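You operate a simulated robot arm through the tools that you are given. There is no shell and no other tool. Be economical: measure what you need, move in short steps, check, and stop when the job is done.

You run a simulated robot arm. Do the job below in one go: nothing can be reset, and whatever is moved stays where it is left.

TASK
Wind the black torque wrench back to 5, book it in and pin the cart shut.
Fine: wrench stays on its rest; black marker to IN; top drawer shut, then the lock pin from the pin holder down in its lug.

Only the result counts: the job must be done as asked and must still hold three seconds after the hand-in. Knocking over, shifting, dropping, spilling or breaking anything else fails it.

THE ROBOT
A 6-joint arm with a two-finger parallel gripper on a trunk, on a base that drives. Base frame: it is fixed to the floor where the robot stands at the start and does not move with it; the origin is under the middle of the robot, x ahead of it, y to its left, z up; the surface under the hand at the start is at about z = 0.9. Units: m, degrees, N and s.
With the tool pointing down near the work surface it reaches from about 0.14 to 0.82 m from the robot's upright axis, wherever it stands. Its first joint turns from -166.0 to 166.0 degrees. Places, roughly: black marker [0.5, -0.3, 0.7]; blue marker [0.6, -0.4, 0.8]; lock lug [-0.2, 0.9, 0.9]; orange marker [0.6, -0.4, 0.7]; red marker [0.6, -0.4, 0.8]; top tool cart drawer [-0.4, 1.1, 0.8]; yellow marker [0.5, -0.3, 0.6]. Payload 3.91 kg.
The tool frame sits at the grasp point between the pads (the TCP): z along the fingers, y along the line on which they close. The tips reach 0.03 m beyond it. Largest opening 0.11 m; finger width 0.02, thickness 0.01; the body of the gripper, 0.048 by 0.112 m, starts 0.055 m behind the TCP.
Orientation is that of the tool frame in the base frame, as [roll, pitch, yaw] about the fixed x, y, z axes, in that order (R = Rz(yaw) Ry(pitch) Rx(roll)). With the fingers straight down and closing along the base's y, the tool's x points along the base's -x, its y along +y and its z along -z.

THE INTERFACE
- The arm moves only by the tool arm_command. Its argument "series" is a list of rows, each a list of 7 numbers: the gripper command, from -1 (shut) to 1 (fully open), values between in proportion, then the shift along the base's x, y, z in m, then the turn, a rotation vector about the base's x, y, z in rad. In form: [[gripper, dx, dy, dz, rx, ry, rz], ...]. A call has 1 to 12 rows; each row shifts and turns the commanded pose from where the row before left it. A row lasts 0.2 s, in which the tool goes at most 0.05 m and 8.6 degrees; a call with a longer step from one row to the next is refused whole, and so is a gripper value outside its range. A pose out of reach is approached as far as the arm can. The call stops where the force on the tool passes 90 N (or 10 N more than at its start, if that is more) or the arm is blocked; 0.2 s more then pass. The fingers move at their own pace (about 0.108 m/s each) and stop on an object; they squeeze with about 36 N. The grip force told is the motor's: it shows also when the fingers shut on nothing. Time passes only in rows, and 0.2 s behind the last, so rows that do not move let the fingers close. The reply holds the time, the measured pose of the TCP, the force on the tool along the base axes, the opening and the grip force, in the units named above and with some noise, with the torque about the TCP (base axes, N m) and any sound that the robot's microphone picked up.
- Cameras (640 x 400 px; columns grow to the right, rows downward): "scene" is now at [-0.109, 0.0455, 1.4646]; the picture's right is [0.71, -0.71, 0.00], its down [-0.45, -0.45, -0.77] and it looks along [0.54, 0.54, -0.64] (base axes); focal length 214 px, centre (320, 200). "wrist" rides on the gripper at [0.077, 0.007, -0.114] in the tool frame; the picture's right is [-0.09, 1.00, 0.00], its down [-0.80, -0.07, -0.59] and it looks along [-0.59, -0.05, 0.80] (tool axes); focal length 270 px, centre (320, 200). There is no depth. A picture from a camera that has moved, and an enlarged one, comes with that camera's place and axes in the base frame and with its lens. The place of the scene camera against the robot may be out by one fixed shift of up to 0.025 m in any direction.
- grab_frame(camera): a new picture of that camera. No time passes.
- lift_body(by): slides the trunk up (or, below 0, down) by that many m; the arm and the scene camera ride with it, the base frame stays. It gives what a move gives, with no picture.
- steer(legs): drives the robot by 1 to 6 legs, each [ahead, left, turn to the left] in m, m and degrees, along the robot's own axes; the way and the turn of a leg run together, so that a leg with both is an arc; at most 1.5 m and 180 degrees a leg. The arm and the cameras ride along, it lands a little off, and it stops where it bumps. It gives what a move gives.
- turn_head(pan, tilt): turns the head with the scene camera to pan (to the left, within 86 degrees either way) and tilt (down, from -29 to 69), counted from straight ahead of the robot. It gives what a move gives.
- inspect(camera, box): a new picture of the part [left, top, right, bottom] of that camera's present view, enlarged. No time passes.
- finish_job(): hands the job in; it is judged then, once.

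Work in short steps. Places have to be worked out from the pictures, the camera data and where the tool is seen: move nearer, look again, correct. Check each grasp and each placing, and mend what went wrong. You have 120 turns and 90 pictures in all, those below and enlarged ones among them. Open the gripper and draw the arm clear of the work before you hand the job in, unless the task says otherwise; then end with one line.

The tools are called as a command line: name --pt "numbers of a row" for each row, then --argument value for the rest, lists and objects as JSON in quotes. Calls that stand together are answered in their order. arm_command: Moves the arm, as the interface text tells. Its arguments: {"type":"object","properties":{"series":{"type":"array","items":{"type":"array","items":{"type":"number"}}}},"required":["series"]} The other tools are called the same way: lift_body (by) slides the trunk up or down; steer (legs) drives the base; turn_head (pan, tilt) turns the head that bears the scene camera; grab_frame (camera) takes a picture; inspect (camera, box) takes an enlarged picture of a part of a camera's view; finish_job () hands the job in.

At the start:

```text
time: 0.0
tcp_pos: [0.1291, 0.3333, 1.2396]
orientation: [180.0, 0.0, -179.9]
force: [0.0, 0.9, -0.1]
wrist_torque: [0.02, 0.02, 0.02]
gripper_width: 0.1099
gripper_force: 0.1
trunk travel left (down, up): [-0.4, 0.14]
robot x, y, heading: [-0.0017, -0.0009, 0.2]
head pan, tilt: [44.9, 40.0]
```

scene: 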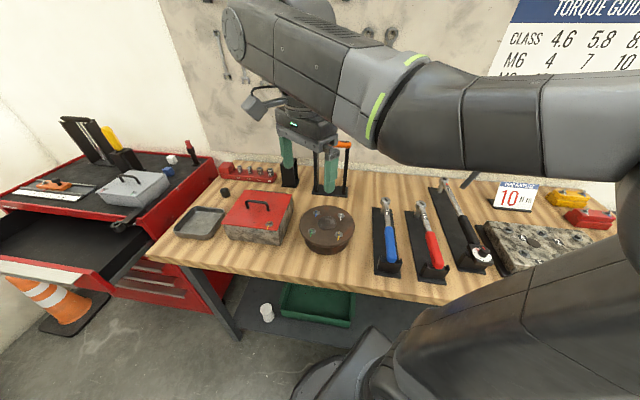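
wrist: 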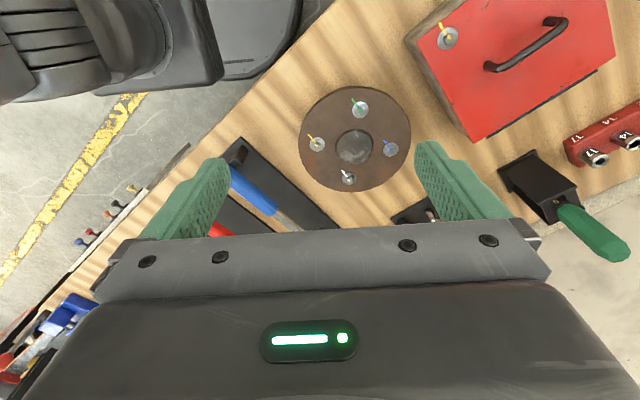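

The bench, with three wrenches on it, lies at 45° left. The cart is further left and the marker board seems to be on the right. I'll start with enlarged views of the wrench and cart.

inspect --camera "scene" --box '[360, 160, 560, 285]'

inspect --camera "scene" --box '[0, 100, 240, 250]'

turn_head --pan -35 --tilt 45

grab_frame --camera "scene"

```text
3.20 times, centred on (460, 222) of scene
camera zoom: at [-0.109, 0.0455, 1.4646], right [0.71, -0.71, 0.0], down [-0.45, -0.45, -0.77], along [0.54, 0.54, -0.64], focal length 686 px, centre (-128, 128)
```

zoom: 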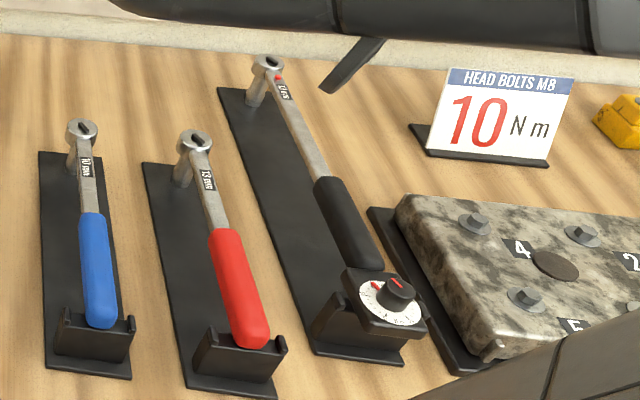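

```text
2.67 times, centred on (120, 175) of scene
camera zoom: at [-0.109, 0.0455, 1.4646], right [0.71, -0.71, 0.0], down [-0.45, -0.45, -0.77], along [0.54, 0.54, -0.64], focal length 572 px, centre (853, 267)
```

zoom: 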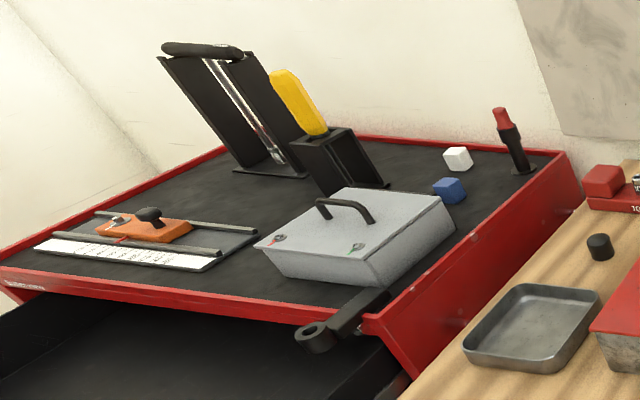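

```text
time: 1.5
tcp_pos: [0.13, 0.3346, 1.2387]
orientation: [180.0, 0.0, -180.0]
force: [-0.4, 1.3, -0.6]
wrist_torque: [0.03, 0.03, 0.0]
gripper_width: 0.1099
gripper_force: 0.1
trunk travel left (down, up): [-0.4, 0.14]
robot x, y, heading: [0.0012, 0.0027, 0.2]
head pan, tilt: [-35.0, 45.0]
```

```text
85 pictures are left
camera scene: at [-0.1026, -0.0611, 1.4573], right [-0.57, -0.82, 0.0], down [-0.58, 0.41, -0.71], along [0.58, -0.41, -0.71], focal length 214 px, centre (320, 200)
```

scene: 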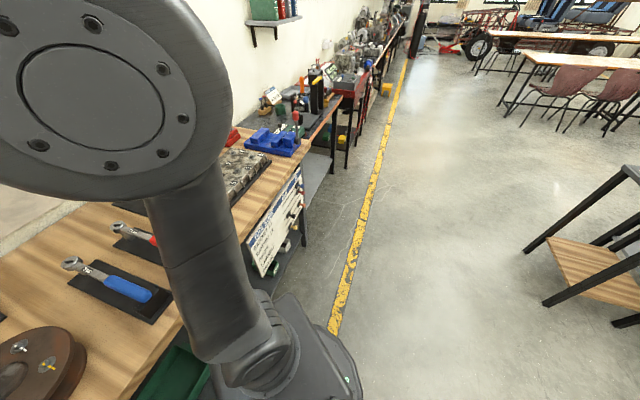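

The marker board hangs on the bench's front edge. I'll zoom in on it.

inspect --camera "scene" --box '[220, 150, 340, 290]'

turn_head --pan 85 --tilt 40

grab_frame --camera "scene"

```text
2.86 times, centred on (280, 220) of scene
camera zoom: at [-0.1026, -0.0611, 1.4573], right [-0.57, -0.82, 0.0], down [-0.58, 0.41, -0.71], along [0.58, -0.41, -0.71], focal length 613 px, centre (434, 143)
```

zoom: 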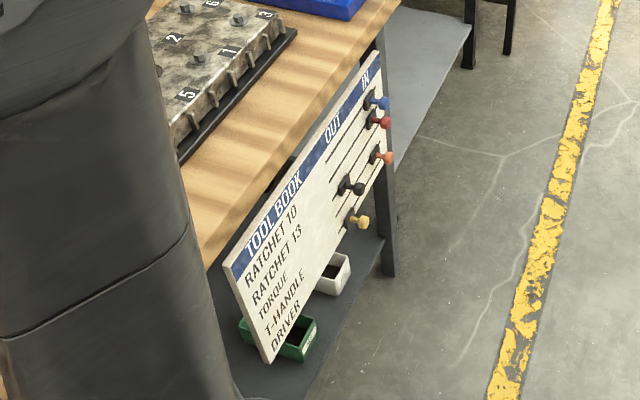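

```text
time: 3.5
tcp_pos: [0.1294, 0.3352, 1.2388]
orientation: [-180.0, 0.0, -180.0]
force: [0.1, 0.5, 1.0]
wrist_torque: [0.02, 0.0, 0.0]
gripper_width: 0.11
gripper_force: 0.1
trunk travel left (down, up): [-0.4, 0.14]
robot x, y, heading: [-0.0007, 0.0013, 0.0]
head pan, tilt: [85.0, 40.0]
```

```text
83 pictures are left
camera scene: at [-0.1618, 0.0702, 1.4645], right [1.0, -0.09, 0.0], down [-0.06, -0.64, -0.77], along [0.07, 0.76, -0.64], focal length 214 px, centre (320, 200)
```

scene: 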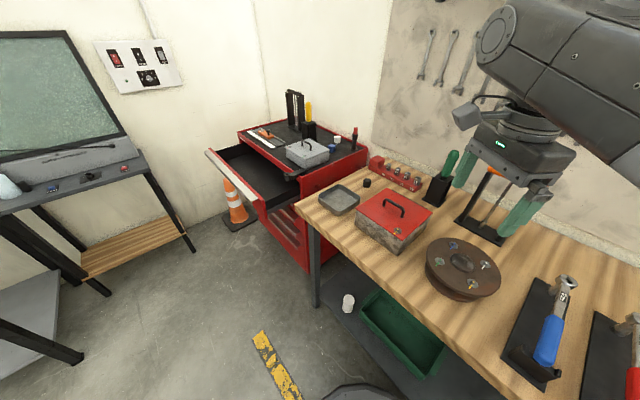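

The board's rows slide from OUT to IN, and black is in the third row (TORQUE). I put the torque-wrench dial near (0.47, -0.02, 0.97). I'll bring the wrist camera over it, with the tool turned square to the bench.

arm_command --pt "1 0.02 -0.037 0 0 0 0.061" --pt "1 0.02 -0.037 0 0 0 0.061" --pt "1 0.02 -0.037 0 0 0 0.061" --pt "1 0.02 -0.037 0 0 0 0.061" --pt "1 0.02 -0.037 0 0 0 0.061" --pt "1 0.02 -0.037 0 0 0 0.061" --pt "1 0.02 -0.037 0 0 0 0.061" --pt "1 0.02 -0.037 0 0 0 0.061" --pt "1 0.02 -0.037 0 0 0 0.061" --pt "1 0.02 -0.037 0 0 0 0.061"

grab_frame --camera "wrist"

```text
time: 5.7
tcp_pos: [0.3285, -0.0376, 1.2387]
orientation: [179.9, 0.0, -144.9]
force: [-0.3, 0.5, -0.4]
wrist_torque: [-0.03, 0.03, 0.0]
gripper_width: 0.11
gripper_force: 0.1
trunk travel left (down, up): [-0.4, 0.14]
robot x, y, heading: [0.0022, -0.0001, 0.3]
head pan, tilt: [85.0, 40.0]
```

```text
82 pictures are left
camera wrist: at [0.2621, -0.0768, 1.3547], right [-0.5, 0.87, 0.0], down [0.7, 0.4, 0.59], along [0.51, 0.3, -0.8], focal length 270 px, centre (320, 200)
```

wrist: 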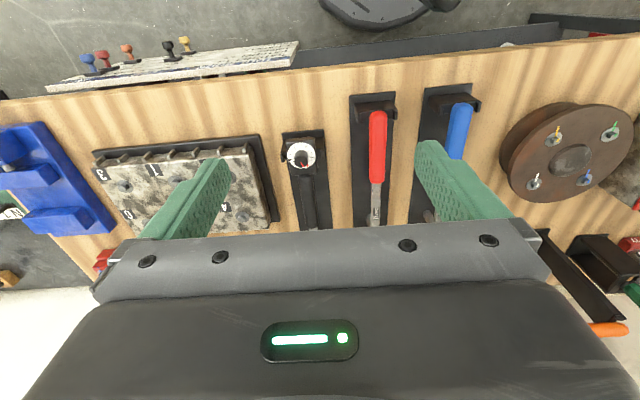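

The wrench's dial and knob are visible and the tool is square to the bench. I'll enlarge the dial and the marker board.

inspect --camera "wrist" --box '[260, 125, 340, 175]'

inspect --camera "wrist" --box '[40, 20, 300, 180]'

```text
8.00 times, centred on (300, 150) of wrist
camera zoom: at [0.2621, -0.0768, 1.3547], right [-0.5, 0.87, 0.0], down [0.7, 0.4, 0.59], along [0.51, 0.3, -0.8], focal length 2162 px, centre (480, 600)
```

zoom: 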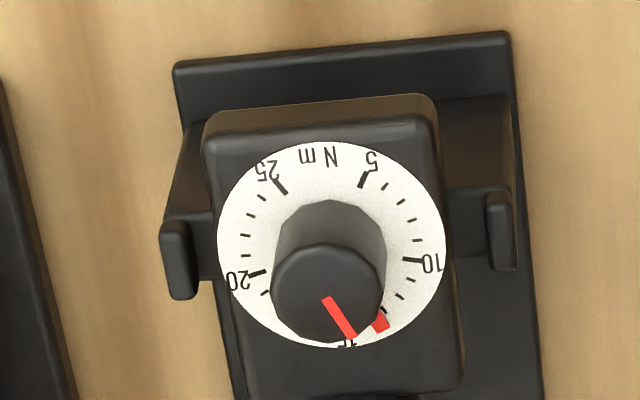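

```text
2.46 times, centred on (170, 100) of wrist
camera zoom: at [0.2621, -0.0768, 1.3547], right [-0.5, 0.87, 0.0], down [0.7, 0.4, 0.59], along [0.51, 0.3, -0.8], focal length 665 px, centre (689, 446)
```

zoom: 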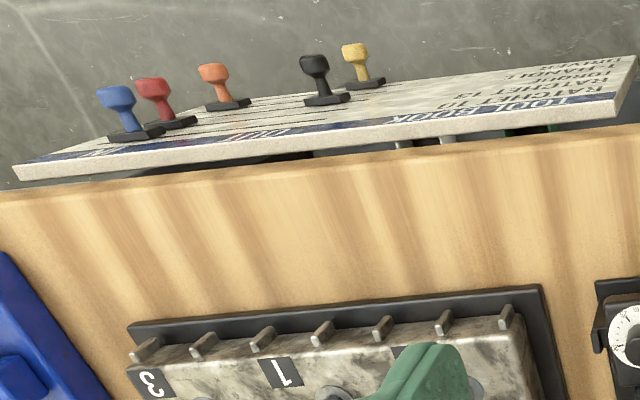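

The pointer reads about 13.4 and 5 lies about 122° back, which is anticlockwise from above. The knob is about 24 mm wide and 20 mm high on a level dial. I'll move over it for a second view to fix its height.

arm_command --pt "0 0.031 0.009 -0.03 0 0 0" --pt "0 0.031 0.009 -0.03 0 0 0" --pt "0 0.031 0.009 -0.03 0 0 0" --pt "0 0.03 0.008 -0.03 0 0 0"

inspect --camera "wrist" --box '[160, 50, 480, 250]'

```text
time: 6.7
tcp_pos: [0.4517, 0.0003, 1.1181]
orientation: [-179.9, 0.0, -145.0]
force: [-0.2, 0.3, -0.8]
wrist_torque: [-0.01, -0.02, -0.01]
gripper_width: 0.0552
gripper_force: 0.1
trunk travel left (down, up): [-0.4, 0.14]
robot x, y, heading: [0.0011, -0.0036, -0.0]
head pan, tilt: [85.0, 40.0]
```

```text
2.00 times, centred on (320, 150) of wrist
camera zoom: at [0.3847, -0.0403, 1.2329], right [-0.5, 0.87, 0.0], down [0.7, 0.4, 0.59], along [0.51, 0.3, -0.8], focal length 541 px, centre (320, 300)
```

zoom: 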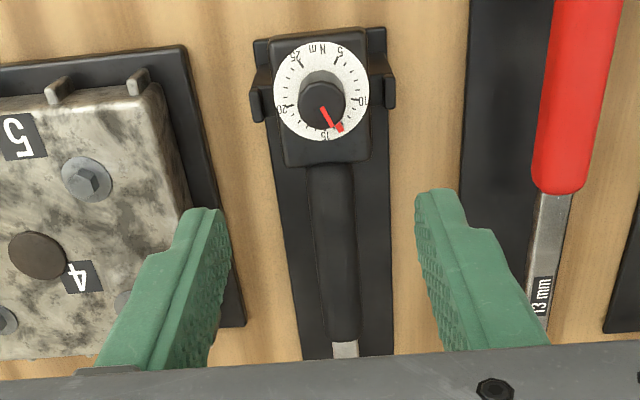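

The dial centre triangulates to (0.447, -0.003, 0.971) and the knob top is at about 0.99. I'll turn the wrist back 58° first so there's room for the 122° turn.

arm_command --pt "0 -0.005 -0.003 0 0 0 -0.1275" --pt "0 0 0 -0.01 0 0 -0.1275" --pt "0 0 0 -0.01 0 0 -0.1275" --pt "0 0 0 -0.01 0 0 -0.1275" --pt "0 0 0 -0.01 0 0 -0.1275" --pt "0 0 0 -0.01 0 0 -0.1275" --pt "0 0 0 -0.01 0 0 -0.1275" --pt "0 0 0 0 0 0 -0.1275"

grab_frame --camera "wrist"

```text
time: 8.5
tcp_pos: [0.4476, -0.0028, 1.0586]
orientation: [180.0, 0.1, 156.4]
force: [-0.2, -0.6, 0.2]
wrist_torque: [-0.02, 0.03, 0.02]
gripper_width: 0.0551
gripper_force: 0.0
trunk travel left (down, up): [-0.4, 0.14]
robot x, y, heading: [0.0021, -0.0037, 0.1]
head pan, tilt: [85.0, 40.0]
```

```text
78 pictures are left
camera wrist: at [0.3798, 0.0333, 1.1735], right [0.48, 0.88, 0.0], down [0.71, -0.39, 0.59], along [0.52, -0.29, -0.8], focal length 270 px, centre (320, 200)
```

wrist: 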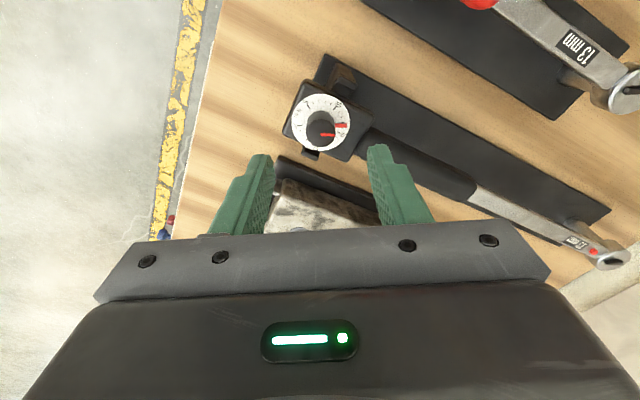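

The second view agrees with the knob at (0.446, -0.003). I'll narrow the opening to 40 mm and go down, tips just above the dial.

arm_command --pt "-0.27 -0.0015 0 -0.02 0 0 0" --pt "-0.27 0 0 -0.02 0 0 0" --pt "-0.27 0 0 -0.0115 0 0 0" --pt "-0.27 0 0 0 0 0 0"

inspect --camera "wrist" --box '[220, 80, 420, 240]'

```text
time: 9.5
tcp_pos: [0.4467, -0.0037, 1.0069]
orientation: [180.0, 0.1, 156.5]
force: [0.5, -0.5, 0.4]
wrist_torque: [-0.02, -0.02, -0.01]
gripper_width: 0.0403
gripper_force: 0.0
trunk travel left (down, up): [-0.4, 0.14]
robot x, y, heading: [-0.0008, 0.0013, 0.0]
head pan, tilt: [85.0, 40.0]
```

```text
2.50 times, centred on (320, 160) of wrist
camera zoom: at [0.3785, 0.0328, 1.1225], right [0.48, 0.88, 0.0], down [0.71, -0.38, 0.59], along [0.52, -0.28, -0.8], focal length 676 px, centre (320, 300)
```

zoom: 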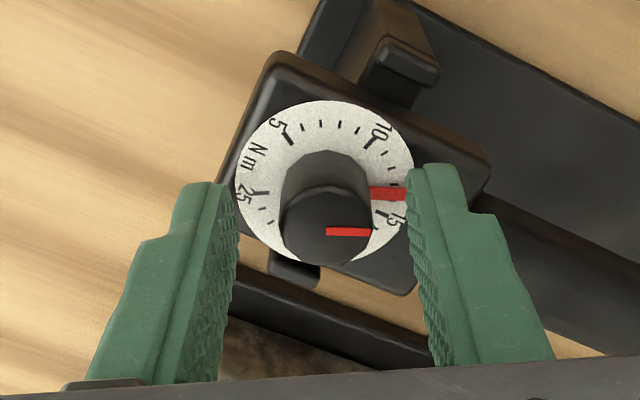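

The knob is centred between the fingers. I'll close on it.

arm_command --pt "-0.6 0 0 0 0 0 0" --pt "-1 0 0 0 0 0 0" --pt "-1 0 0 0 0 0 0"

inspect --camera "wrist" --box '[220, 80, 420, 240]'

```text
time: 10.3
tcp_pos: [0.4471, -0.0041, 1.0077]
orientation: [180.0, 0.0, 156.5]
force: [1.6, 2.4, 0.5]
wrist_torque: [0.03, -0.16, 0.0]
gripper_width: 0.0208
gripper_force: 36.3
trunk travel left (down, up): [-0.4, 0.14]
robot x, y, heading: [0.002, 0.0012, -0.1]
head pan, tilt: [85.0, 40.0]
```

```text
2.50 times, centred on (320, 160) of wrist
camera zoom: at [0.3788, 0.0332, 1.1227], right [0.48, 0.88, 0.0], down [0.71, -0.38, 0.59], along [0.52, -0.28, -0.8], focal length 676 px, centre (320, 300)
```

zoom: 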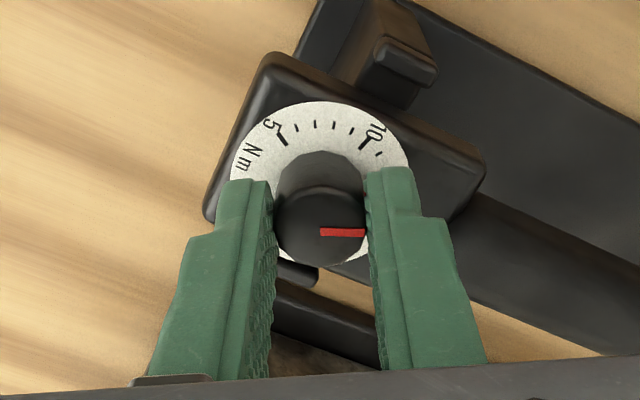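

Gripped at 20.8 mm. I'll turn the knob 100° anticlockwise, then read it.

arm_command --pt "-1 0 0 0 0 0 0.145" --pt "-1 0 0 0 0 0 0.145" --pt "-1 0 0 0 0 0 0.145" --pt "-1 0 0 0 0 0 0.145" --pt "-1 0 0 0 0 0 0.145" --pt "-1 0 0 0 0 0 0.145" --pt "-1 0 0 0 0 0 0.145" --pt "-1 0 0 0 0 0 0.145" --pt "-1 0 0 0 0 0 0.145" --pt "-1 0 0 0 0 0 0.145" --pt "-1 0 0 0 0 0 0.145" --pt "-1 0 0 0 0 0 0.145"

inspect --camera "wrist" --box '[220, 80, 420, 240]'

```text
time: 12.9
tcp_pos: [0.4465, -0.0041, 1.0087]
orientation: [-179.9, -0.1, -103.7]
force: [14.8, -6.1, 28.1]
wrist_torque: [0.24, -0.52, -0.04]
gripper_width: 0.0207
gripper_force: 35.7
trunk travel left (down, up): [-0.4, 0.14]
robot x, y, heading: [-0.0006, 0.0044, -0.1]
head pan, tilt: [85.0, 40.0]
```

```text
2.50 times, centred on (320, 160) of wrist
camera zoom: at [0.4221, -0.0781, 1.1224], right [-0.95, 0.32, 0.0], down [0.26, 0.76, 0.6], along [0.19, 0.56, -0.8], focal length 676 px, centre (320, 300)
```

zoom: 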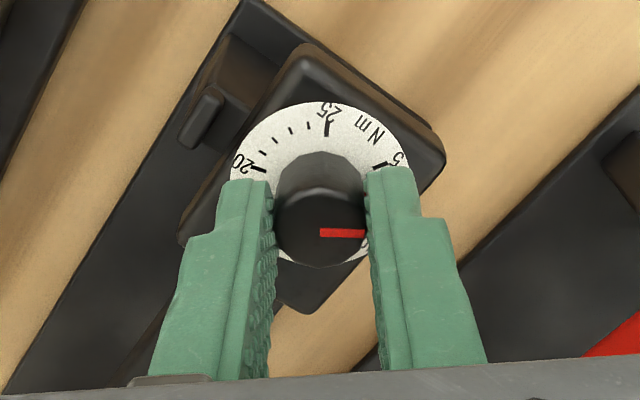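

The knob turned with the grip, and about 28° is left. Some contact force has built up, so I'll ease up 1 mm while turning 26°, then open and read the dial.

arm_command --pt "-1 0 0 0.001 0 0 0.115" --pt "-1 0 0 0 0 0 0.115" --pt "-1 0 0 0 0 0 0.115" --pt "-1 0 0 0 0 0 0.115" --pt "-1 0 0 0 0 0 0" --pt "-0.27 0 0 0 0 0 0" --pt "-0.27 0 0 0 0 0 0" --pt "-0.27 0 0 0.03 0 0 0"

inspect --camera "wrist" --box '[240, 60, 400, 160]'

```text
time: 14.7
tcp_pos: [0.4459, -0.004, 1.0392]
orientation: [180.0, -0.1, -77.3]
force: [0.3, -0.6, 0.6]
wrist_torque: [-0.01, 0.01, 0.04]
gripper_width: 0.0403
gripper_force: 0.1
trunk travel left (down, up): [-0.4, 0.14]
robot x, y, heading: [-0.0012, -0.0057, -0.1]
head pan, tilt: [85.0, 40.0]
```

```text
4.00 times, centred on (320, 110) of wrist
camera zoom: at [0.4571, -0.0813, 1.1536], right [-0.99, -0.13, 0.0], down [-0.11, 0.8, 0.59], along [-0.08, 0.59, -0.8], focal length 1081 px, centre (320, 560)
```

zoom: 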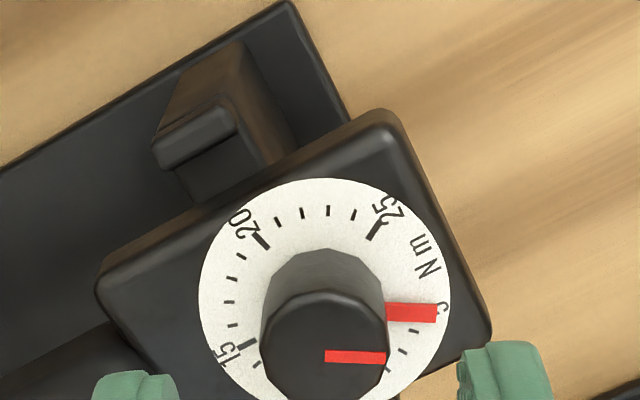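

The pointer sits almost on 5, perhaps a few degrees past towards 6. I'll move the camera directly above the dial to read it without parallax.

arm_command --pt "-0.27 0 0 0.04 0 0 0" --pt "-0.27 -0.005 0.035 0 0 0 0" --pt "-0.27 -0.005 0.035 0 0 0 0"

inspect --camera "wrist" --box '[256, 0, 384, 80]'

```text
time: 15.5
tcp_pos: [0.4376, 0.0647, 1.0781]
orientation: [-179.9, 0.0, -77.4]
force: [0.1, 0.2, -0.1]
wrist_torque: [0.0, -0.04, -0.01]
gripper_width: 0.0401
gripper_force: 0.1
trunk travel left (down, up): [-0.4, 0.14]
robot x, y, heading: [0.0, 0.0027, -0.1]
head pan, tilt: [85.0, 40.0]
```

```text
5.00 times, centred on (320, 40) of wrist
camera zoom: at [0.4476, -0.0109, 1.1936], right [-0.99, -0.13, 0.0], down [-0.11, 0.8, 0.59], along [-0.08, 0.59, -0.8], focal length 1351 px, centre (320, 1000)
```

zoom: 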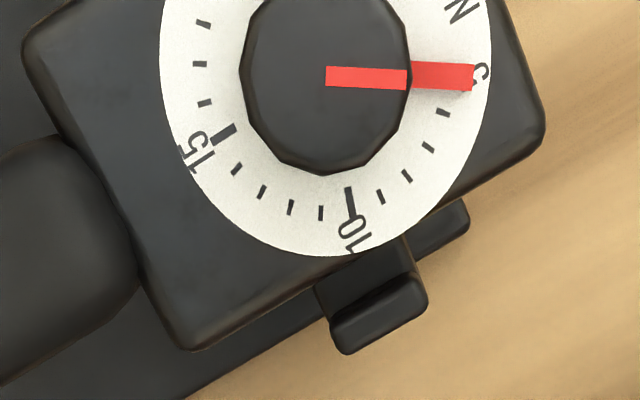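

The pointer lies on the 5. Next is the marker. I estimate its knob near (0.49, -0.32, 0.70), with rows about 0.04 m apart and roughly 0.11 m along the bench to the IN column. I'll swing the arm over and out to the front of the board.

arm_command --pt "-0.27 0 0 0.045 0 0 -0.118" --pt "-0.27 0 0 0.03 0 0 -0.118" --pt "-0.27 -0.005 -0.048 0 0 0 -0.118" --pt "-0.27 -0.005 -0.048 0 0 0 -0.118" --pt "-0.27 -0.005 -0.048 0 0 0 -0.118" --pt "-0.27 -0.005 -0.048 0 0 0 -0.118" --pt "-0.27 -0.005 -0.048 0 0 0 -0.118" --pt "-0.27 -0.005 -0.048 0 0 0 -0.118" --pt "-0.27 -0.005 -0.048 0 0 0 -0.118" --pt "-0.27 -0.005 -0.048 0 0 0 -0.118" --pt "-0.27 -0.005 -0.048 0 0 0 0" --pt "-0.27 -0.005 -0.048 0 0 0 0"

arm_command --pt "-0.27 0 -0.045 -0.02 0 0 0" --pt "-0.27 0 0 -0.05 0 0 0" --pt "-0.27 0 0 -0.05 0 0 0" --pt "-0.27 0 0 -0.05 0 0 0" --pt "-0.27 0 0 -0.05 0 0 0" --pt "-0.27 0 0 -0.04 0 0 0"

grab_frame --camera "wrist"

```text
time: 18.1
tcp_pos: [0.3849, -0.4147, 1.1546]
orientation: [-179.9, 0.0, -145.0]
force: [-0.3, 0.1, -0.3]
wrist_torque: [0.03, 0.02, 0.01]
gripper_width: 0.0403
gripper_force: 0.0
trunk travel left (down, up): [-0.4, 0.14]
robot x, y, heading: [-0.0033, 0.0001, 0.0]
head pan, tilt: [85.0, 40.0]
```

```text
time: 19.5
tcp_pos: [0.3844, -0.459, 0.8927]
orientation: [180.0, 0.1, -145.0]
force: [-0.3, -0.1, 0.0]
wrist_torque: [-0.02, -0.04, -0.02]
gripper_width: 0.0399
gripper_force: 0.1
trunk travel left (down, up): [-0.4, 0.14]
robot x, y, heading: [-0.0018, 0.0016, 0.3]
head pan, tilt: [85.0, 40.0]
```

```text
72 pictures are left
camera wrist: at [0.3187, -0.4988, 1.0074], right [-0.5, 0.87, 0.0], down [0.7, 0.4, 0.59], along [0.52, 0.3, -0.8], focal length 270 px, centre (320, 200)
```

wrist: 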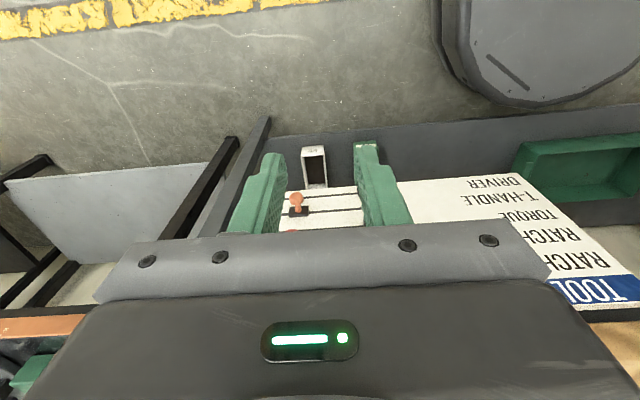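

The gripper hides the board from here. I'll tip the tool level, pointing at the board (a turn about the bench's direction), at the black marker's height and still well in front.

arm_command --pt "-0.27 0 0.005 -0.016 0.082 -0.117 0" --pt "-0.27 0 0.005 -0.016 0.082 -0.117 0" --pt "-0.27 0 0.005 -0.016 0.082 -0.117 0" --pt "-0.27 0 0.005 -0.016 0.082 -0.117 0" --pt "-0.27 0 0.005 -0.016 0.082 -0.117 0" --pt "-0.27 0 0.005 -0.016 0.082 -0.117 0" --pt "-0.27 0 0.005 -0.016 0.082 -0.117 0" --pt "-0.27 0 0.005 -0.016 0.082 -0.117 0" --pt "-0.27 0 0.005 -0.016 0.082 -0.117 0" --pt "-0.27 0 0.005 -0.016 0.082 -0.117 0" --pt "-0.27 0 0.005 -0.016 0.082 -0.117 0" --pt "-0.27 0 0 -0.016 0 0 0"

grab_frame --camera "wrist"

```text
time: 22.1
tcp_pos: [0.3843, -0.4025, 0.7006]
orientation: [14.8, 89.9, 49.9]
force: [0.4, -0.6, 0.2]
wrist_torque: [0.02, 0.01, -0.03]
gripper_width: 0.0404
gripper_force: 0.0
trunk travel left (down, up): [-0.4, 0.14]
robot x, y, heading: [-0.0013, 0.0018, -0.0]
head pan, tilt: [85.0, 40.0]
```

```text
71 pictures are left
camera wrist: at [0.2875, -0.4633, 0.6241], right [-0.57, 0.82, 0.09], down [-0.45, -0.4, 0.8], along [0.69, 0.42, 0.59], focal length 270 px, centre (320, 200)
```

wrist: 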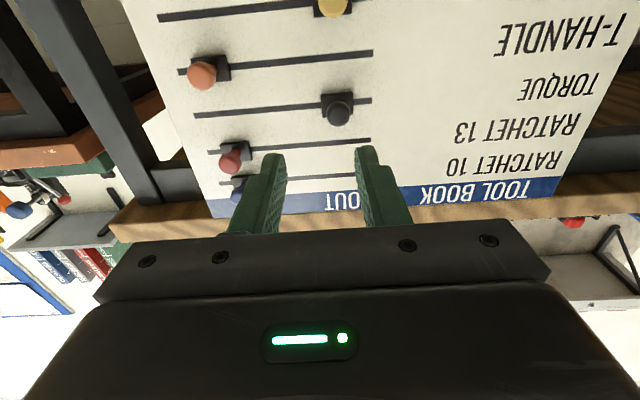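

I have a clear view (upside down) of the slots, with black in the TORQUE row and IN to the picture's left. I'll move 5 cm closer, aligned with the knob, to triangulate its depth.

arm_command --pt "0 0.0163 0.02 0.003 0 0 0" --pt "0 0.0163 0.02 0.003 0 0 0" --pt "0 0 0 0 0 0 0"

grab_frame --camera "wrist"

```text
time: 22.9
tcp_pos: [0.4178, -0.3629, 0.7049]
orientation: [-116.6, 89.9, -81.6]
force: [-0.4, -1.1, -0.1]
wrist_torque: [0.01, -0.01, 0.01]
gripper_width: 0.0552
gripper_force: 0.0
trunk travel left (down, up): [-0.4, 0.14]
robot x, y, heading: [0.0035, -0.0003, 0.1]
head pan, tilt: [85.0, 40.0]
```

```text
70 pictures are left
camera wrist: at [0.32, -0.4235, 0.6288], right [-0.57, 0.82, 0.09], down [-0.45, -0.4, 0.8], along [0.69, 0.42, 0.59], focal length 270 px, centre (320, 200)
```

wrist: 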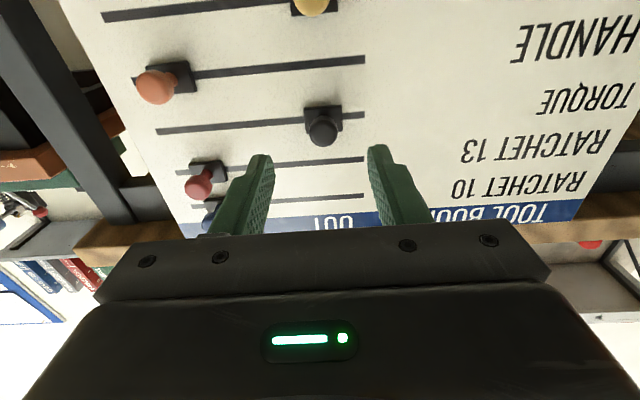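

The knob head triangulates to about 0.064 m ahead of the TCP along the tool, and the board is roughly 26 mm behind it. I'll advance 30 mm with a small correction and look.

arm_command --pt "0 0.0116 0.0106 -0.003 0 0 0" --pt "0 0.0116 0.0106 0 0 0 0" --pt "0 0 0 0 0 0 0"

grab_frame --camera "wrist"

```text
time: 23.7
tcp_pos: [0.4411, -0.3441, 0.7041]
orientation: [59.7, 89.8, 94.8]
force: [-1.0, -0.3, -0.2]
wrist_torque: [0.01, -0.01, -0.01]
gripper_width: 0.055
gripper_force: 0.1
trunk travel left (down, up): [-0.4, 0.14]
robot x, y, heading: [0.0003, -0.0005, 0.2]
head pan, tilt: [85.0, 40.0]
```

```text
69 pictures are left
camera wrist: at [0.3438, -0.4032, 0.6265], right [-0.57, 0.82, 0.09], down [-0.45, -0.4, 0.8], along [0.69, 0.42, 0.59], focal length 270 px, centre (320, 200)
```

wrist: 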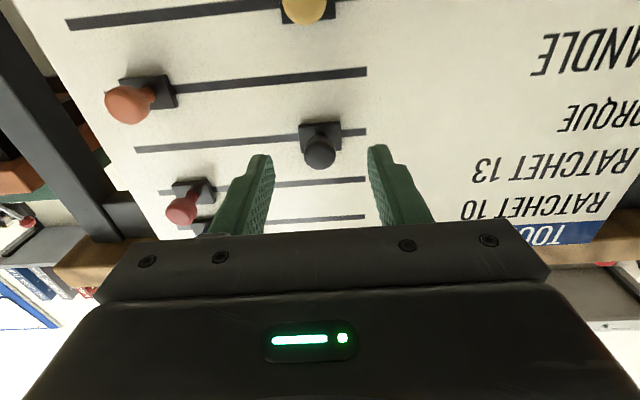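

The knob is aligned laterally and in height. I'll go 22 mm further in and close.

arm_command --pt "0 0.009 0.0063 0 0 0 0" --pt "0 0.009 0.0063 0 0 0 0" --pt "-0.5 0 0 0 0 0 0" --pt "-1 0 0 0 0 0 0" --pt "-1 0 0 0 0 0 0"

grab_frame --camera "wrist"

```text
time: 24.9
tcp_pos: [0.4612, -0.33, 0.7029]
orientation: [-118.2, 90.0, -83.0]
force: [2.5, -3.1, 1.2]
wrist_torque: [-0.07, 0.06, -0.16]
gripper_width: 0.0194
gripper_force: 45.4
trunk travel left (down, up): [-0.4, 0.14]
robot x, y, heading: [0.0005, 0.0017, 0.0]
head pan, tilt: [85.0, 40.0]
```

```text
68 pictures are left
camera wrist: at [0.3628, -0.3903, 0.6266], right [-0.57, 0.82, 0.09], down [-0.45, -0.4, 0.8], along [0.69, 0.42, 0.59], focal length 270 px, centre (320, 200)
```

wrist: 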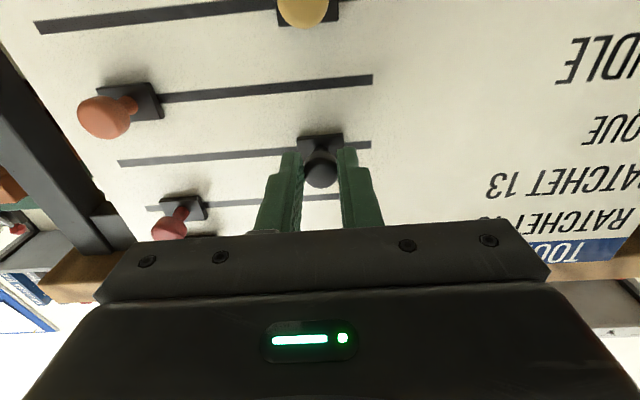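

The marker is gripped at 19.4 mm. The IN position is about 0.098 m along, so I'll slide 0.09 m and check.

arm_command --pt "-1 0.0086 -0.0123 0 0 0 0" --pt "-1 0.0086 -0.0123 0 0 0 0" --pt "-1 0.0086 -0.0123 0 0 0 0" --pt "-1 0.0086 -0.0123 0 0 0 0" --pt "-1 0.0086 -0.0123 0 0 0 0" --pt "-1 0.0086 -0.0123 0 0 0 0" --pt "-1 0 0 0 0 0 0"

grab_frame --camera "wrist"

```text
time: 26.5
tcp_pos: [0.5145, -0.404, 0.7022]
orientation: [31.2, 90.0, 66.4]
force: [8.5, 5.3, 1.7]
wrist_torque: [0.18, -0.18, 0.06]
gripper_width: 0.0193
gripper_force: 44.9
trunk travel left (down, up): [-0.4, 0.14]
robot x, y, heading: [0.0015, -0.0025, 0.2]
head pan, tilt: [85.0, 40.0]
```

```text
67 pictures are left
camera wrist: at [0.4154, -0.4639, 0.6266], right [-0.57, 0.81, 0.09], down [-0.45, -0.4, 0.8], along [0.69, 0.42, 0.59], focal length 270 px, centre (320, 200)
```

wrist: 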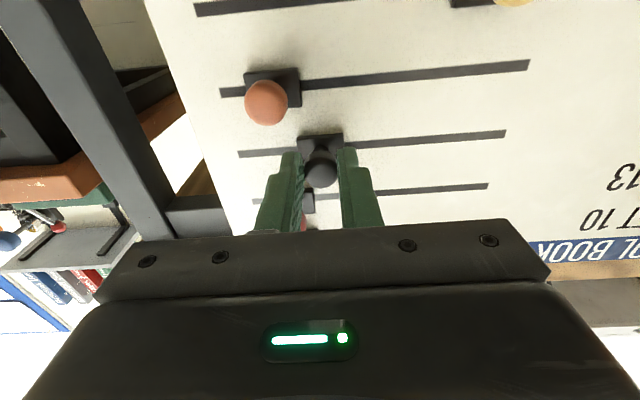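

Orange and red sit about 30 px further along their slots, so I'll slide another 20 mm.

arm_command --pt "-1 0.0057 -0.0082 0 0 0 0" --pt "-1 0.0057 -0.0082 0 0 0 0" --pt "-1 0 0 0 0 0 0"

grab_frame --camera "wrist"

```text
time: 27.3
tcp_pos: [0.5244, -0.4191, 0.7037]
orientation: [-116.0, 89.9, -80.8]
force: [16.5, 12.3, 7.1]
wrist_torque: [0.16, -0.16, 0.02]
gripper_width: 0.0195
gripper_force: 45.5
trunk travel left (down, up): [-0.4, 0.14]
robot x, y, heading: [0.001, -0.0029, 0.1]
head pan, tilt: [85.0, 40.0]
```

```text
66 pictures are left
camera wrist: at [0.4267, -0.48, 0.6267], right [-0.57, 0.81, 0.09], down [-0.45, -0.4, 0.8], along [0.69, 0.42, 0.59], focal length 270 px, centre (320, 200)
```

wrist: 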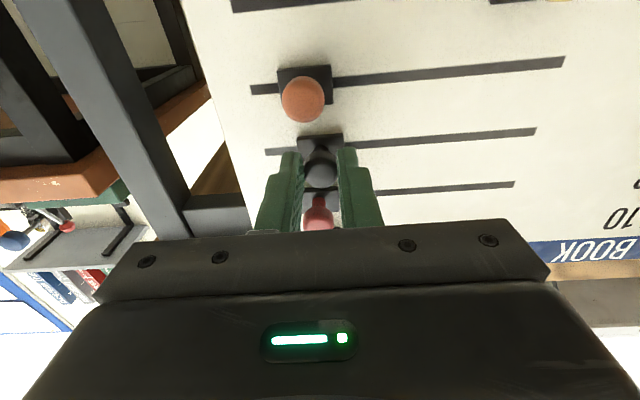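

Black lines up with orange and red to within about 4 mm. I'll do the last bit, easing slightly towards the board to relieve the side force, then release and back off.

arm_command --pt "-1 0.0039 -0.0021 0 0 0 0" --pt "-1 0 0 0 0 0 0" --pt "-0.35 0 0 0 0 0 0" --pt "-0.2 0 0 0 0 0 0" --pt "-0.2 -0.016 -0.0115 0 0 0 0" --pt "-0.2 -0.025 -0.0172 0 0 0 0" --pt "-0.2 -0.025 -0.0172 0 0 0 0"

grab_frame --camera "wrist"

```text
time: 28.9
tcp_pos: [0.4597, -0.4669, 0.7036]
orientation: [58.6, 89.8, 93.7]
force: [0.5, -0.2, -0.1]
wrist_torque: [0.0, -0.02, 0.01]
gripper_width: 0.0441
gripper_force: 0.1
trunk travel left (down, up): [-0.4, 0.14]
robot x, y, heading: [-0.005, 0.0016, -0.5]
head pan, tilt: [85.0, 40.0]
```

```text
65 pictures are left
camera wrist: at [0.3622, -0.5275, 0.6269], right [-0.57, 0.81, 0.09], down [-0.45, -0.4, 0.8], along [0.69, 0.42, 0.59], focal length 270 px, centre (320, 200)
```

wrist: 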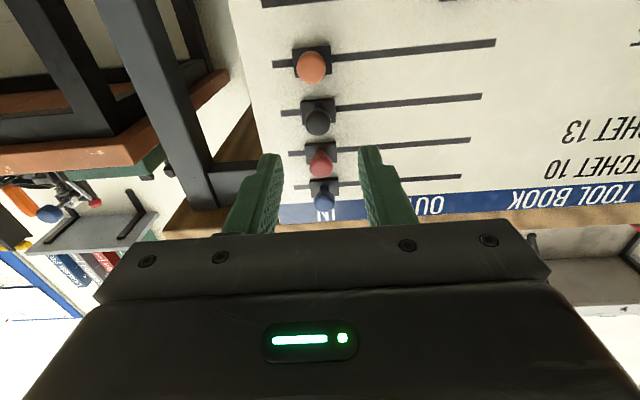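

Black is now lined up under IN with the others. I'll back off, tip the tool down again and raise the arm.

arm_command --pt "0 -0.02 -0.014 0 0 0 0" --pt "0 -0.01 -0.007 0.01 -0.082 0.117 0" --pt "0 -0.005 0.0 0.01 -0.082 0.117 0" --pt "0 0 0 0.02 -0.082 0.117 0" --pt "0 0 0 0.03 -0.082 0.117 0" --pt "0 0 0 0.03 -0.082 0.117 0" --pt "0 0 0 0.04 -0.082 0.117 0" --pt "0 0 0 0.04 -0.082 0.117 0" --pt "0 0 0 0.045 -0.082 0.117 0" --pt "0 0 0 0.045 -0.082 0.117 0" --pt "0 0 0 0.045 -0.082 0.117 0" --pt "0 0 0 0.045 -0.082 0.117 0"

arm_command --pt "0 0 0.02 0.04 0 0 0" --pt "0 0 0.02 0.04 0 0 0" --pt "0 0 0.02 0.04 0 0 0" --pt "0 0 0.02 0.04 0 0 0" --pt "0 0 0.048 0 0 0 0" --pt "0 0 0.048 0 0 0 0" --pt "0 0 0.048 0 0 0 0"

inspect --camera "scene" --box '[200, 80, 400, 205]'

```text
time: 31.5
tcp_pos: [0.4232, -0.491, 1.0638]
orientation: [179.9, -0.2, -145.0]
force: [0.2, -0.6, -0.4]
wrist_torque: [0.01, 0.02, 0.01]
gripper_width: 0.0549
gripper_force: 0.0
trunk travel left (down, up): [-0.4, 0.14]
robot x, y, heading: [0.0015, -0.0025, -0.2]
head pan, tilt: [85.0, 40.0]
```

```text
time: 33.1
tcp_pos: [0.4262, -0.2661, 1.2223]
orientation: [-180.0, 0.0, -144.9]
force: [0.3, -0.1, 0.1]
wrist_torque: [0.0, 0.0, 0.0]
gripper_width: 0.055
gripper_force: 0.1
trunk travel left (down, up): [-0.4, 0.14]
robot x, y, heading: [-0.0017, 0.0025, -0.1]
head pan, tilt: [85.0, 40.0]
```

```text
3.20 times, centred on (300, 142) of scene
camera zoom: at [-0.162, 0.0705, 1.4645], right [1.0, -0.09, 0.0], down [-0.06, -0.64, -0.77], along [0.07, 0.76, -0.64], focal length 686 px, centre (384, 384)
```

zoom: 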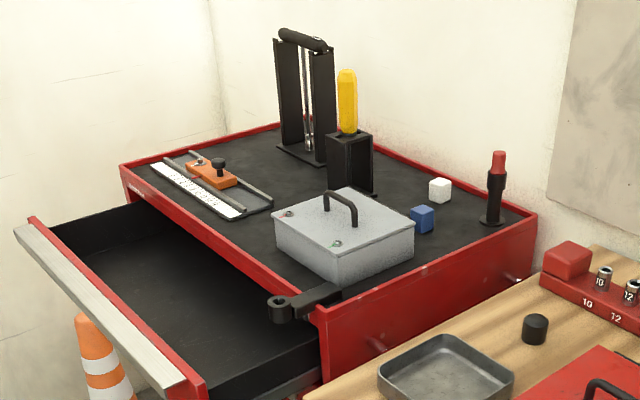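

The lock pin (red handle) stands in its holder on the cart's back right, and the lug ring juts from the cart's front right corner. The cart runs parallel to the bench. I'll back off and drive to stand in front of it, facing it.

steer --legs '[[-0.1, -0.07, 0], [-0.556, 0.832, 0], [0, 0, 35]]'

turn_head --pan 0 --tilt 45

grab_frame --camera "scene"

```text
time: 40.9
tcp_pos: [-0.1559, 0.8044, 1.2231]
orientation: [179.9, 0.0, -108.7]
force: [0.2, -0.5, -0.6]
wrist_torque: [0.02, -0.01, 0.01]
gripper_width: 0.0551
gripper_force: 0.2
trunk travel left (down, up): [-0.4, 0.14]
robot x, y, heading: [-0.6574, 0.7693, 36.2]
head pan, tilt: [85.0, 40.0]
```

```text
time: 42.5
tcp_pos: [-0.1548, 0.805, 1.2226]
orientation: [-179.9, 0.0, -108.7]
force: [-0.4, 0.7, -0.1]
wrist_torque: [0.01, 0.01, 0.0]
gripper_width: 0.0551
gripper_force: 0.0
trunk travel left (down, up): [-0.4, 0.14]
robot x, y, heading: [-0.6616, 0.7691, 36.4]
head pan, tilt: [0.0, 45.0]
```

```text
63 pictures are left
camera scene: at [-0.729, 0.7023, 1.4573], right [0.59, -0.81, 0.0], down [-0.57, -0.42, -0.71], along [0.57, 0.42, -0.71], focal length 214 px, centre (320, 200)
```

scene: 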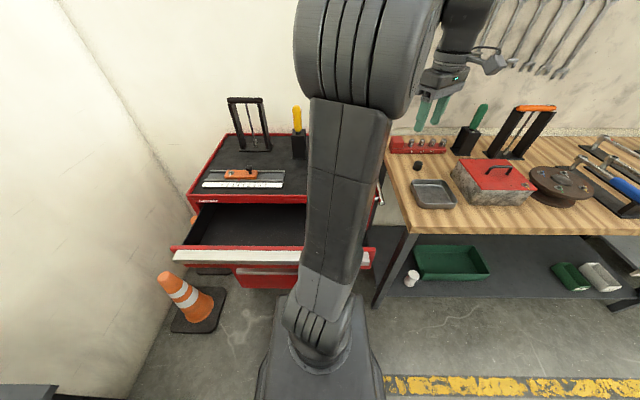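

The drawer's panel centre is around (-0.53, 1.04). It's too close for pushing, so I'll back the robot 0.17 m and bring the arm in front of the panel.

steer --legs '[[-0.17, 0, -1.4]]'

arm_command --pt "-1 -0.031 0.029 0 0 0 -0.061" --pt "-1 -0.031 0.029 0 0 0 -0.061" --pt "-1 -0.031 0.029 0 0 0 -0.061" --pt "-1 -0.031 0.029 0 0 0 -0.061" --pt "-1 -0.031 0.029 0 0 0 -0.061" --pt "-1 -0.031 0.029 0 0 0 -0.061" --pt "-1 -0.031 0.029 0 0 0 -0.061" --pt "-1 -0.031 0.029 0 0 0 -0.061" --pt "-1 -0.031 0.029 0 0 0 -0.061" --pt "-1 -0.031 0.029 0 0 0 -0.061"

grab_frame --camera "wrist"

grab_frame --camera "scene"

```text
time: 43.9
tcp_pos: [-0.2929, 0.6948, 1.2236]
orientation: [179.9, 0.0, -110.0]
force: [0.2, 0.5, -0.2]
wrist_torque: [0.03, -0.03, 0.01]
gripper_width: 0.055
gripper_force: 0.0
trunk travel left (down, up): [-0.4, 0.14]
robot x, y, heading: [-0.7955, 0.6746, 35.0]
head pan, tilt: [0.0, 45.0]
```

```text
time: 46.1
tcp_pos: [-0.6034, 0.9864, 1.2258]
orientation: [-180.0, 0.0, -145.2]
force: [0.4, -0.5, 0.3]
wrist_torque: [-0.03, 0.01, 0.03]
gripper_width: 0.0001
gripper_force: 35.7
trunk travel left (down, up): [-0.4, 0.14]
robot x, y, heading: [-0.7976, 0.6728, 34.7]
head pan, tilt: [0.0, 45.0]
```

```text
62 pictures are left
camera wrist: at [-0.6701, 0.9473, 1.3399], right [-0.5, 0.87, 0.0], down [0.7, 0.4, 0.59], along [0.52, 0.29, -0.8], focal length 270 px, centre (320, 200)
```

wrist: 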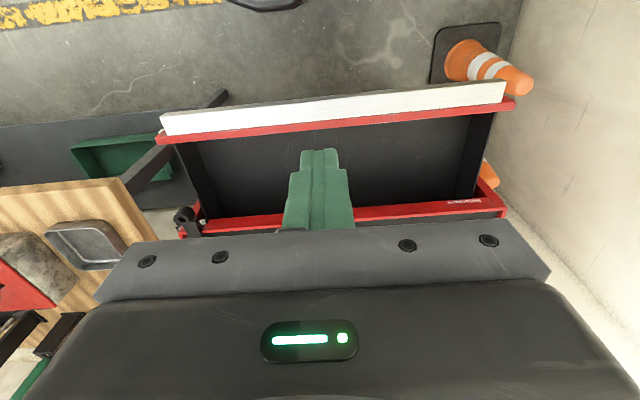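

```text
61 pictures are left
camera scene: at [-0.8668, 0.6069, 1.4573], right [0.57, -0.82, 0.0], down [-0.58, -0.4, -0.71], along [0.58, 0.4, -0.71], focal length 214 px, centre (320, 200)
```

scene: 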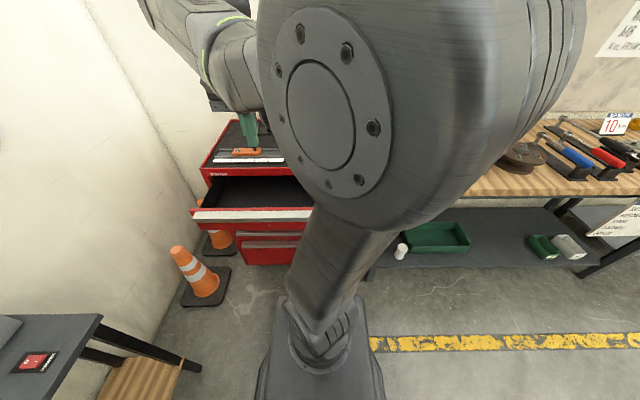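

The panel spans e-coordinates -0.83 to -1.50 (centre -1.164), and its lip is about 0.14 m ahead. I'll lower the closed fingers in front of its middle, tipping the tool 50° so the body stays clear of the cart.

arm_command --pt "-1 -0.002 0 -0.045 0.0626 -0.0893 0" --pt "-1 -0.002 0 -0.045 0.0626 -0.0893 0" --pt "-1 -0.002 0 -0.045 0.0626 -0.0893 0" --pt "-1 -0.002 0 -0.045 0.0626 -0.0893 0" --pt "-1 -0.002 0 -0.045 0.0626 -0.0893 0" --pt "-1 -0.002 0 -0.045 0.0626 -0.0893 0" --pt "-1 -0.002 0 -0.045 0.0626 -0.0893 0" --pt "-1 -0.002 0 -0.045 0.0626 -0.0893 0"

grab_frame --camera "wrist"

grab_frame --camera "scene"

```text
time: 47.9
tcp_pos: [-0.6133, 1.0112, 0.904]
orientation: [178.6, 50.7, -146.4]
force: [-1.0, 0.2, 0.3]
wrist_torque: [-0.03, 0.0, 0.01]
gripper_width: 0.0
gripper_force: 36.2
out of reach, approached as far as the arm can: row 8
trunk travel left (down, up): [-0.4, 0.14]
robot x, y, heading: [-0.7968, 0.6741, 34.8]
head pan, tilt: [0.0, 45.0]
```

```text
60 pictures are left
camera wrist: at [-0.7301, 0.9388, 0.9165], right [-0.52, 0.85, 0.08], down [0.09, -0.04, 1.0], along [0.85, 0.52, -0.05], focal length 270 px, centre (320, 200)
```

wrist: 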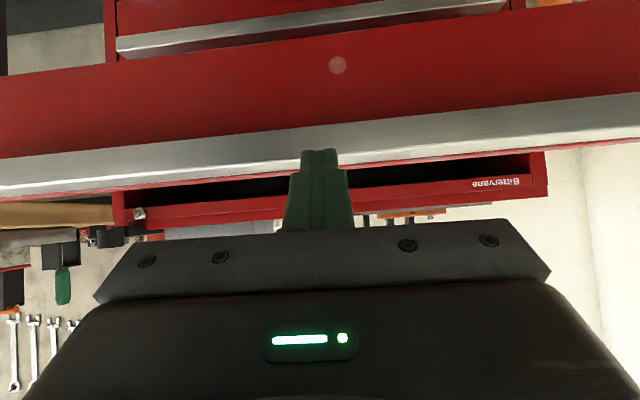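

```text
59 pictures are left
camera scene: at [-0.8672, 0.6055, 1.4573], right [0.57, -0.82, 0.0], down [-0.58, -0.4, -0.71], along [0.58, 0.4, -0.71], focal length 214 px, centre (320, 200)
```

scene: 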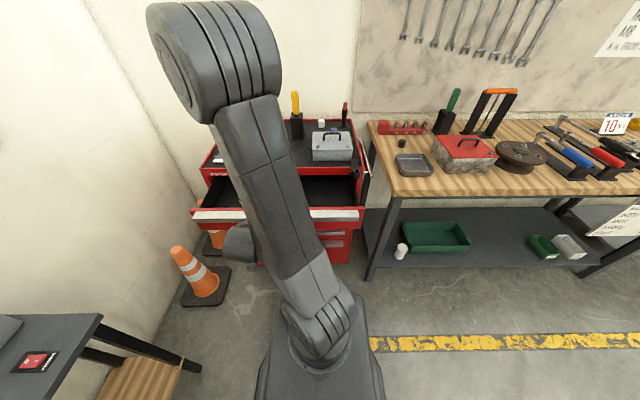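

The panel face spans roughly z 0.72–0.87, with a silver lip on top. The arm ran out of downward reach, so I'll lower the trunk 0.09 m to bring the tips to mid-face.

lift_body --by -0.09

arm_command --pt "-1 0.0164 0.0115 0 0 0 0" --pt "-1 0.0164 0.0115 0 0 0 0"

grab_frame --camera "wrist"

```text
time: 49.2
tcp_pos: [-0.6139, 1.0128, 0.8127]
orientation: [178.8, 50.7, -146.2]
force: [0.1, -0.3, -0.5]
wrist_torque: [0.04, 0.04, 0.01]
gripper_width: 0.0
gripper_force: 36.3
trunk travel left (down, up): [-0.31, 0.23]
robot x, y, heading: [-0.795, 0.6754, 35.0]
head pan, tilt: [0.0, 45.0]
```

```text
time: 49.8
tcp_pos: [-0.5838, 1.0234, 0.8079]
orientation: [-179.6, 49.7, -144.8]
force: [-0.7, 0.0, -0.1]
wrist_torque: [-0.04, -0.02, 0.02]
gripper_width: 0.0001
gripper_force: 35.8
trunk travel left (down, up): [-0.31, 0.23]
robot x, y, heading: [-0.7893, 0.6691, 34.6]
head pan, tilt: [0.0, 45.0]
```

```text
58 pictures are left
camera wrist: at [-0.7008, 0.9508, 0.8244], right [-0.52, 0.85, 0.06], down [0.09, -0.02, 1.0], along [0.85, 0.53, -0.07], focal length 270 px, centre (320, 200)
```

wrist: 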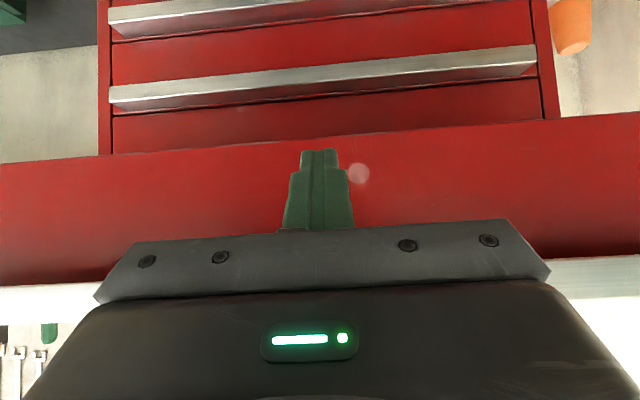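

The tip is just above the panel's lower edge. I'll raise it 18 mm and push straight in.

arm_command --pt "-1 0 0 0.018 0 0 0" --pt "-1 0.0164 0.0115 0 0 0 0" --pt "-1 0.0164 0.0115 0 0 0 0" --pt "-1 0.0164 0.0115 0 0 0 0" --pt "-1 0.0164 0.0115 0 0 0 0" --pt "-1 0.0164 0.0115 0 0 0 0" --pt "-1 0.0164 0.0115 0 0 0 0" --pt "-1 0.0164 0.0115 0 0 0 0"

grab_frame --camera "wrist"

grab_frame --camera "scene"

```text
time: 51.6
tcp_pos: [-0.4657, 1.1059, 0.8273]
orientation: [-179.8, 49.8, -144.9]
force: [-1.0, 0.2, -0.5]
wrist_torque: [0.0, 0.01, -0.01]
gripper_width: 0.0003
gripper_force: 36.3
trunk travel left (down, up): [-0.31, 0.23]
robot x, y, heading: [-0.7949, 0.6697, 35.1]
head pan, tilt: [0.0, 45.0]
```

```text
57 pictures are left
camera wrist: at [-0.5824, 1.033, 0.8426], right [-0.52, 0.85, 0.06], down [0.09, -0.02, 1.0], along [0.85, 0.53, -0.07], focal length 270 px, centre (320, 200)
```

wrist: 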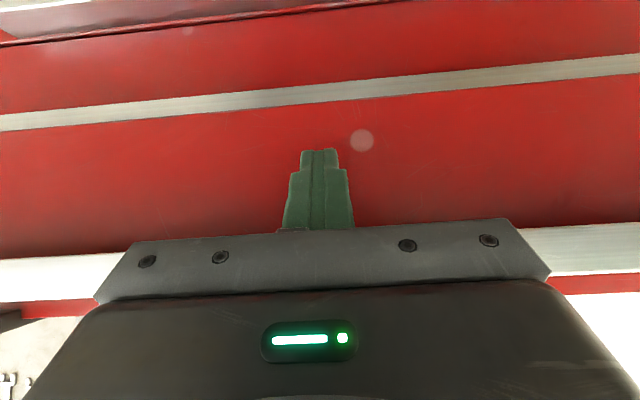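

```text
56 pictures are left
camera scene: at [-0.8666, 0.6067, 1.3673], right [0.57, -0.82, 0.0], down [-0.58, -0.4, -0.71], along [0.58, 0.4, -0.71], focal length 214 px, centre (320, 200)
```

scene: 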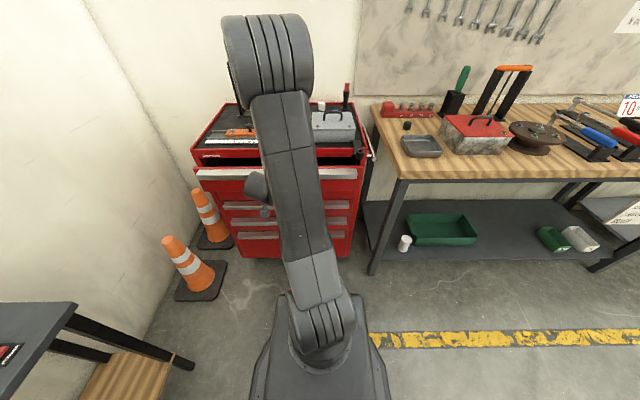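

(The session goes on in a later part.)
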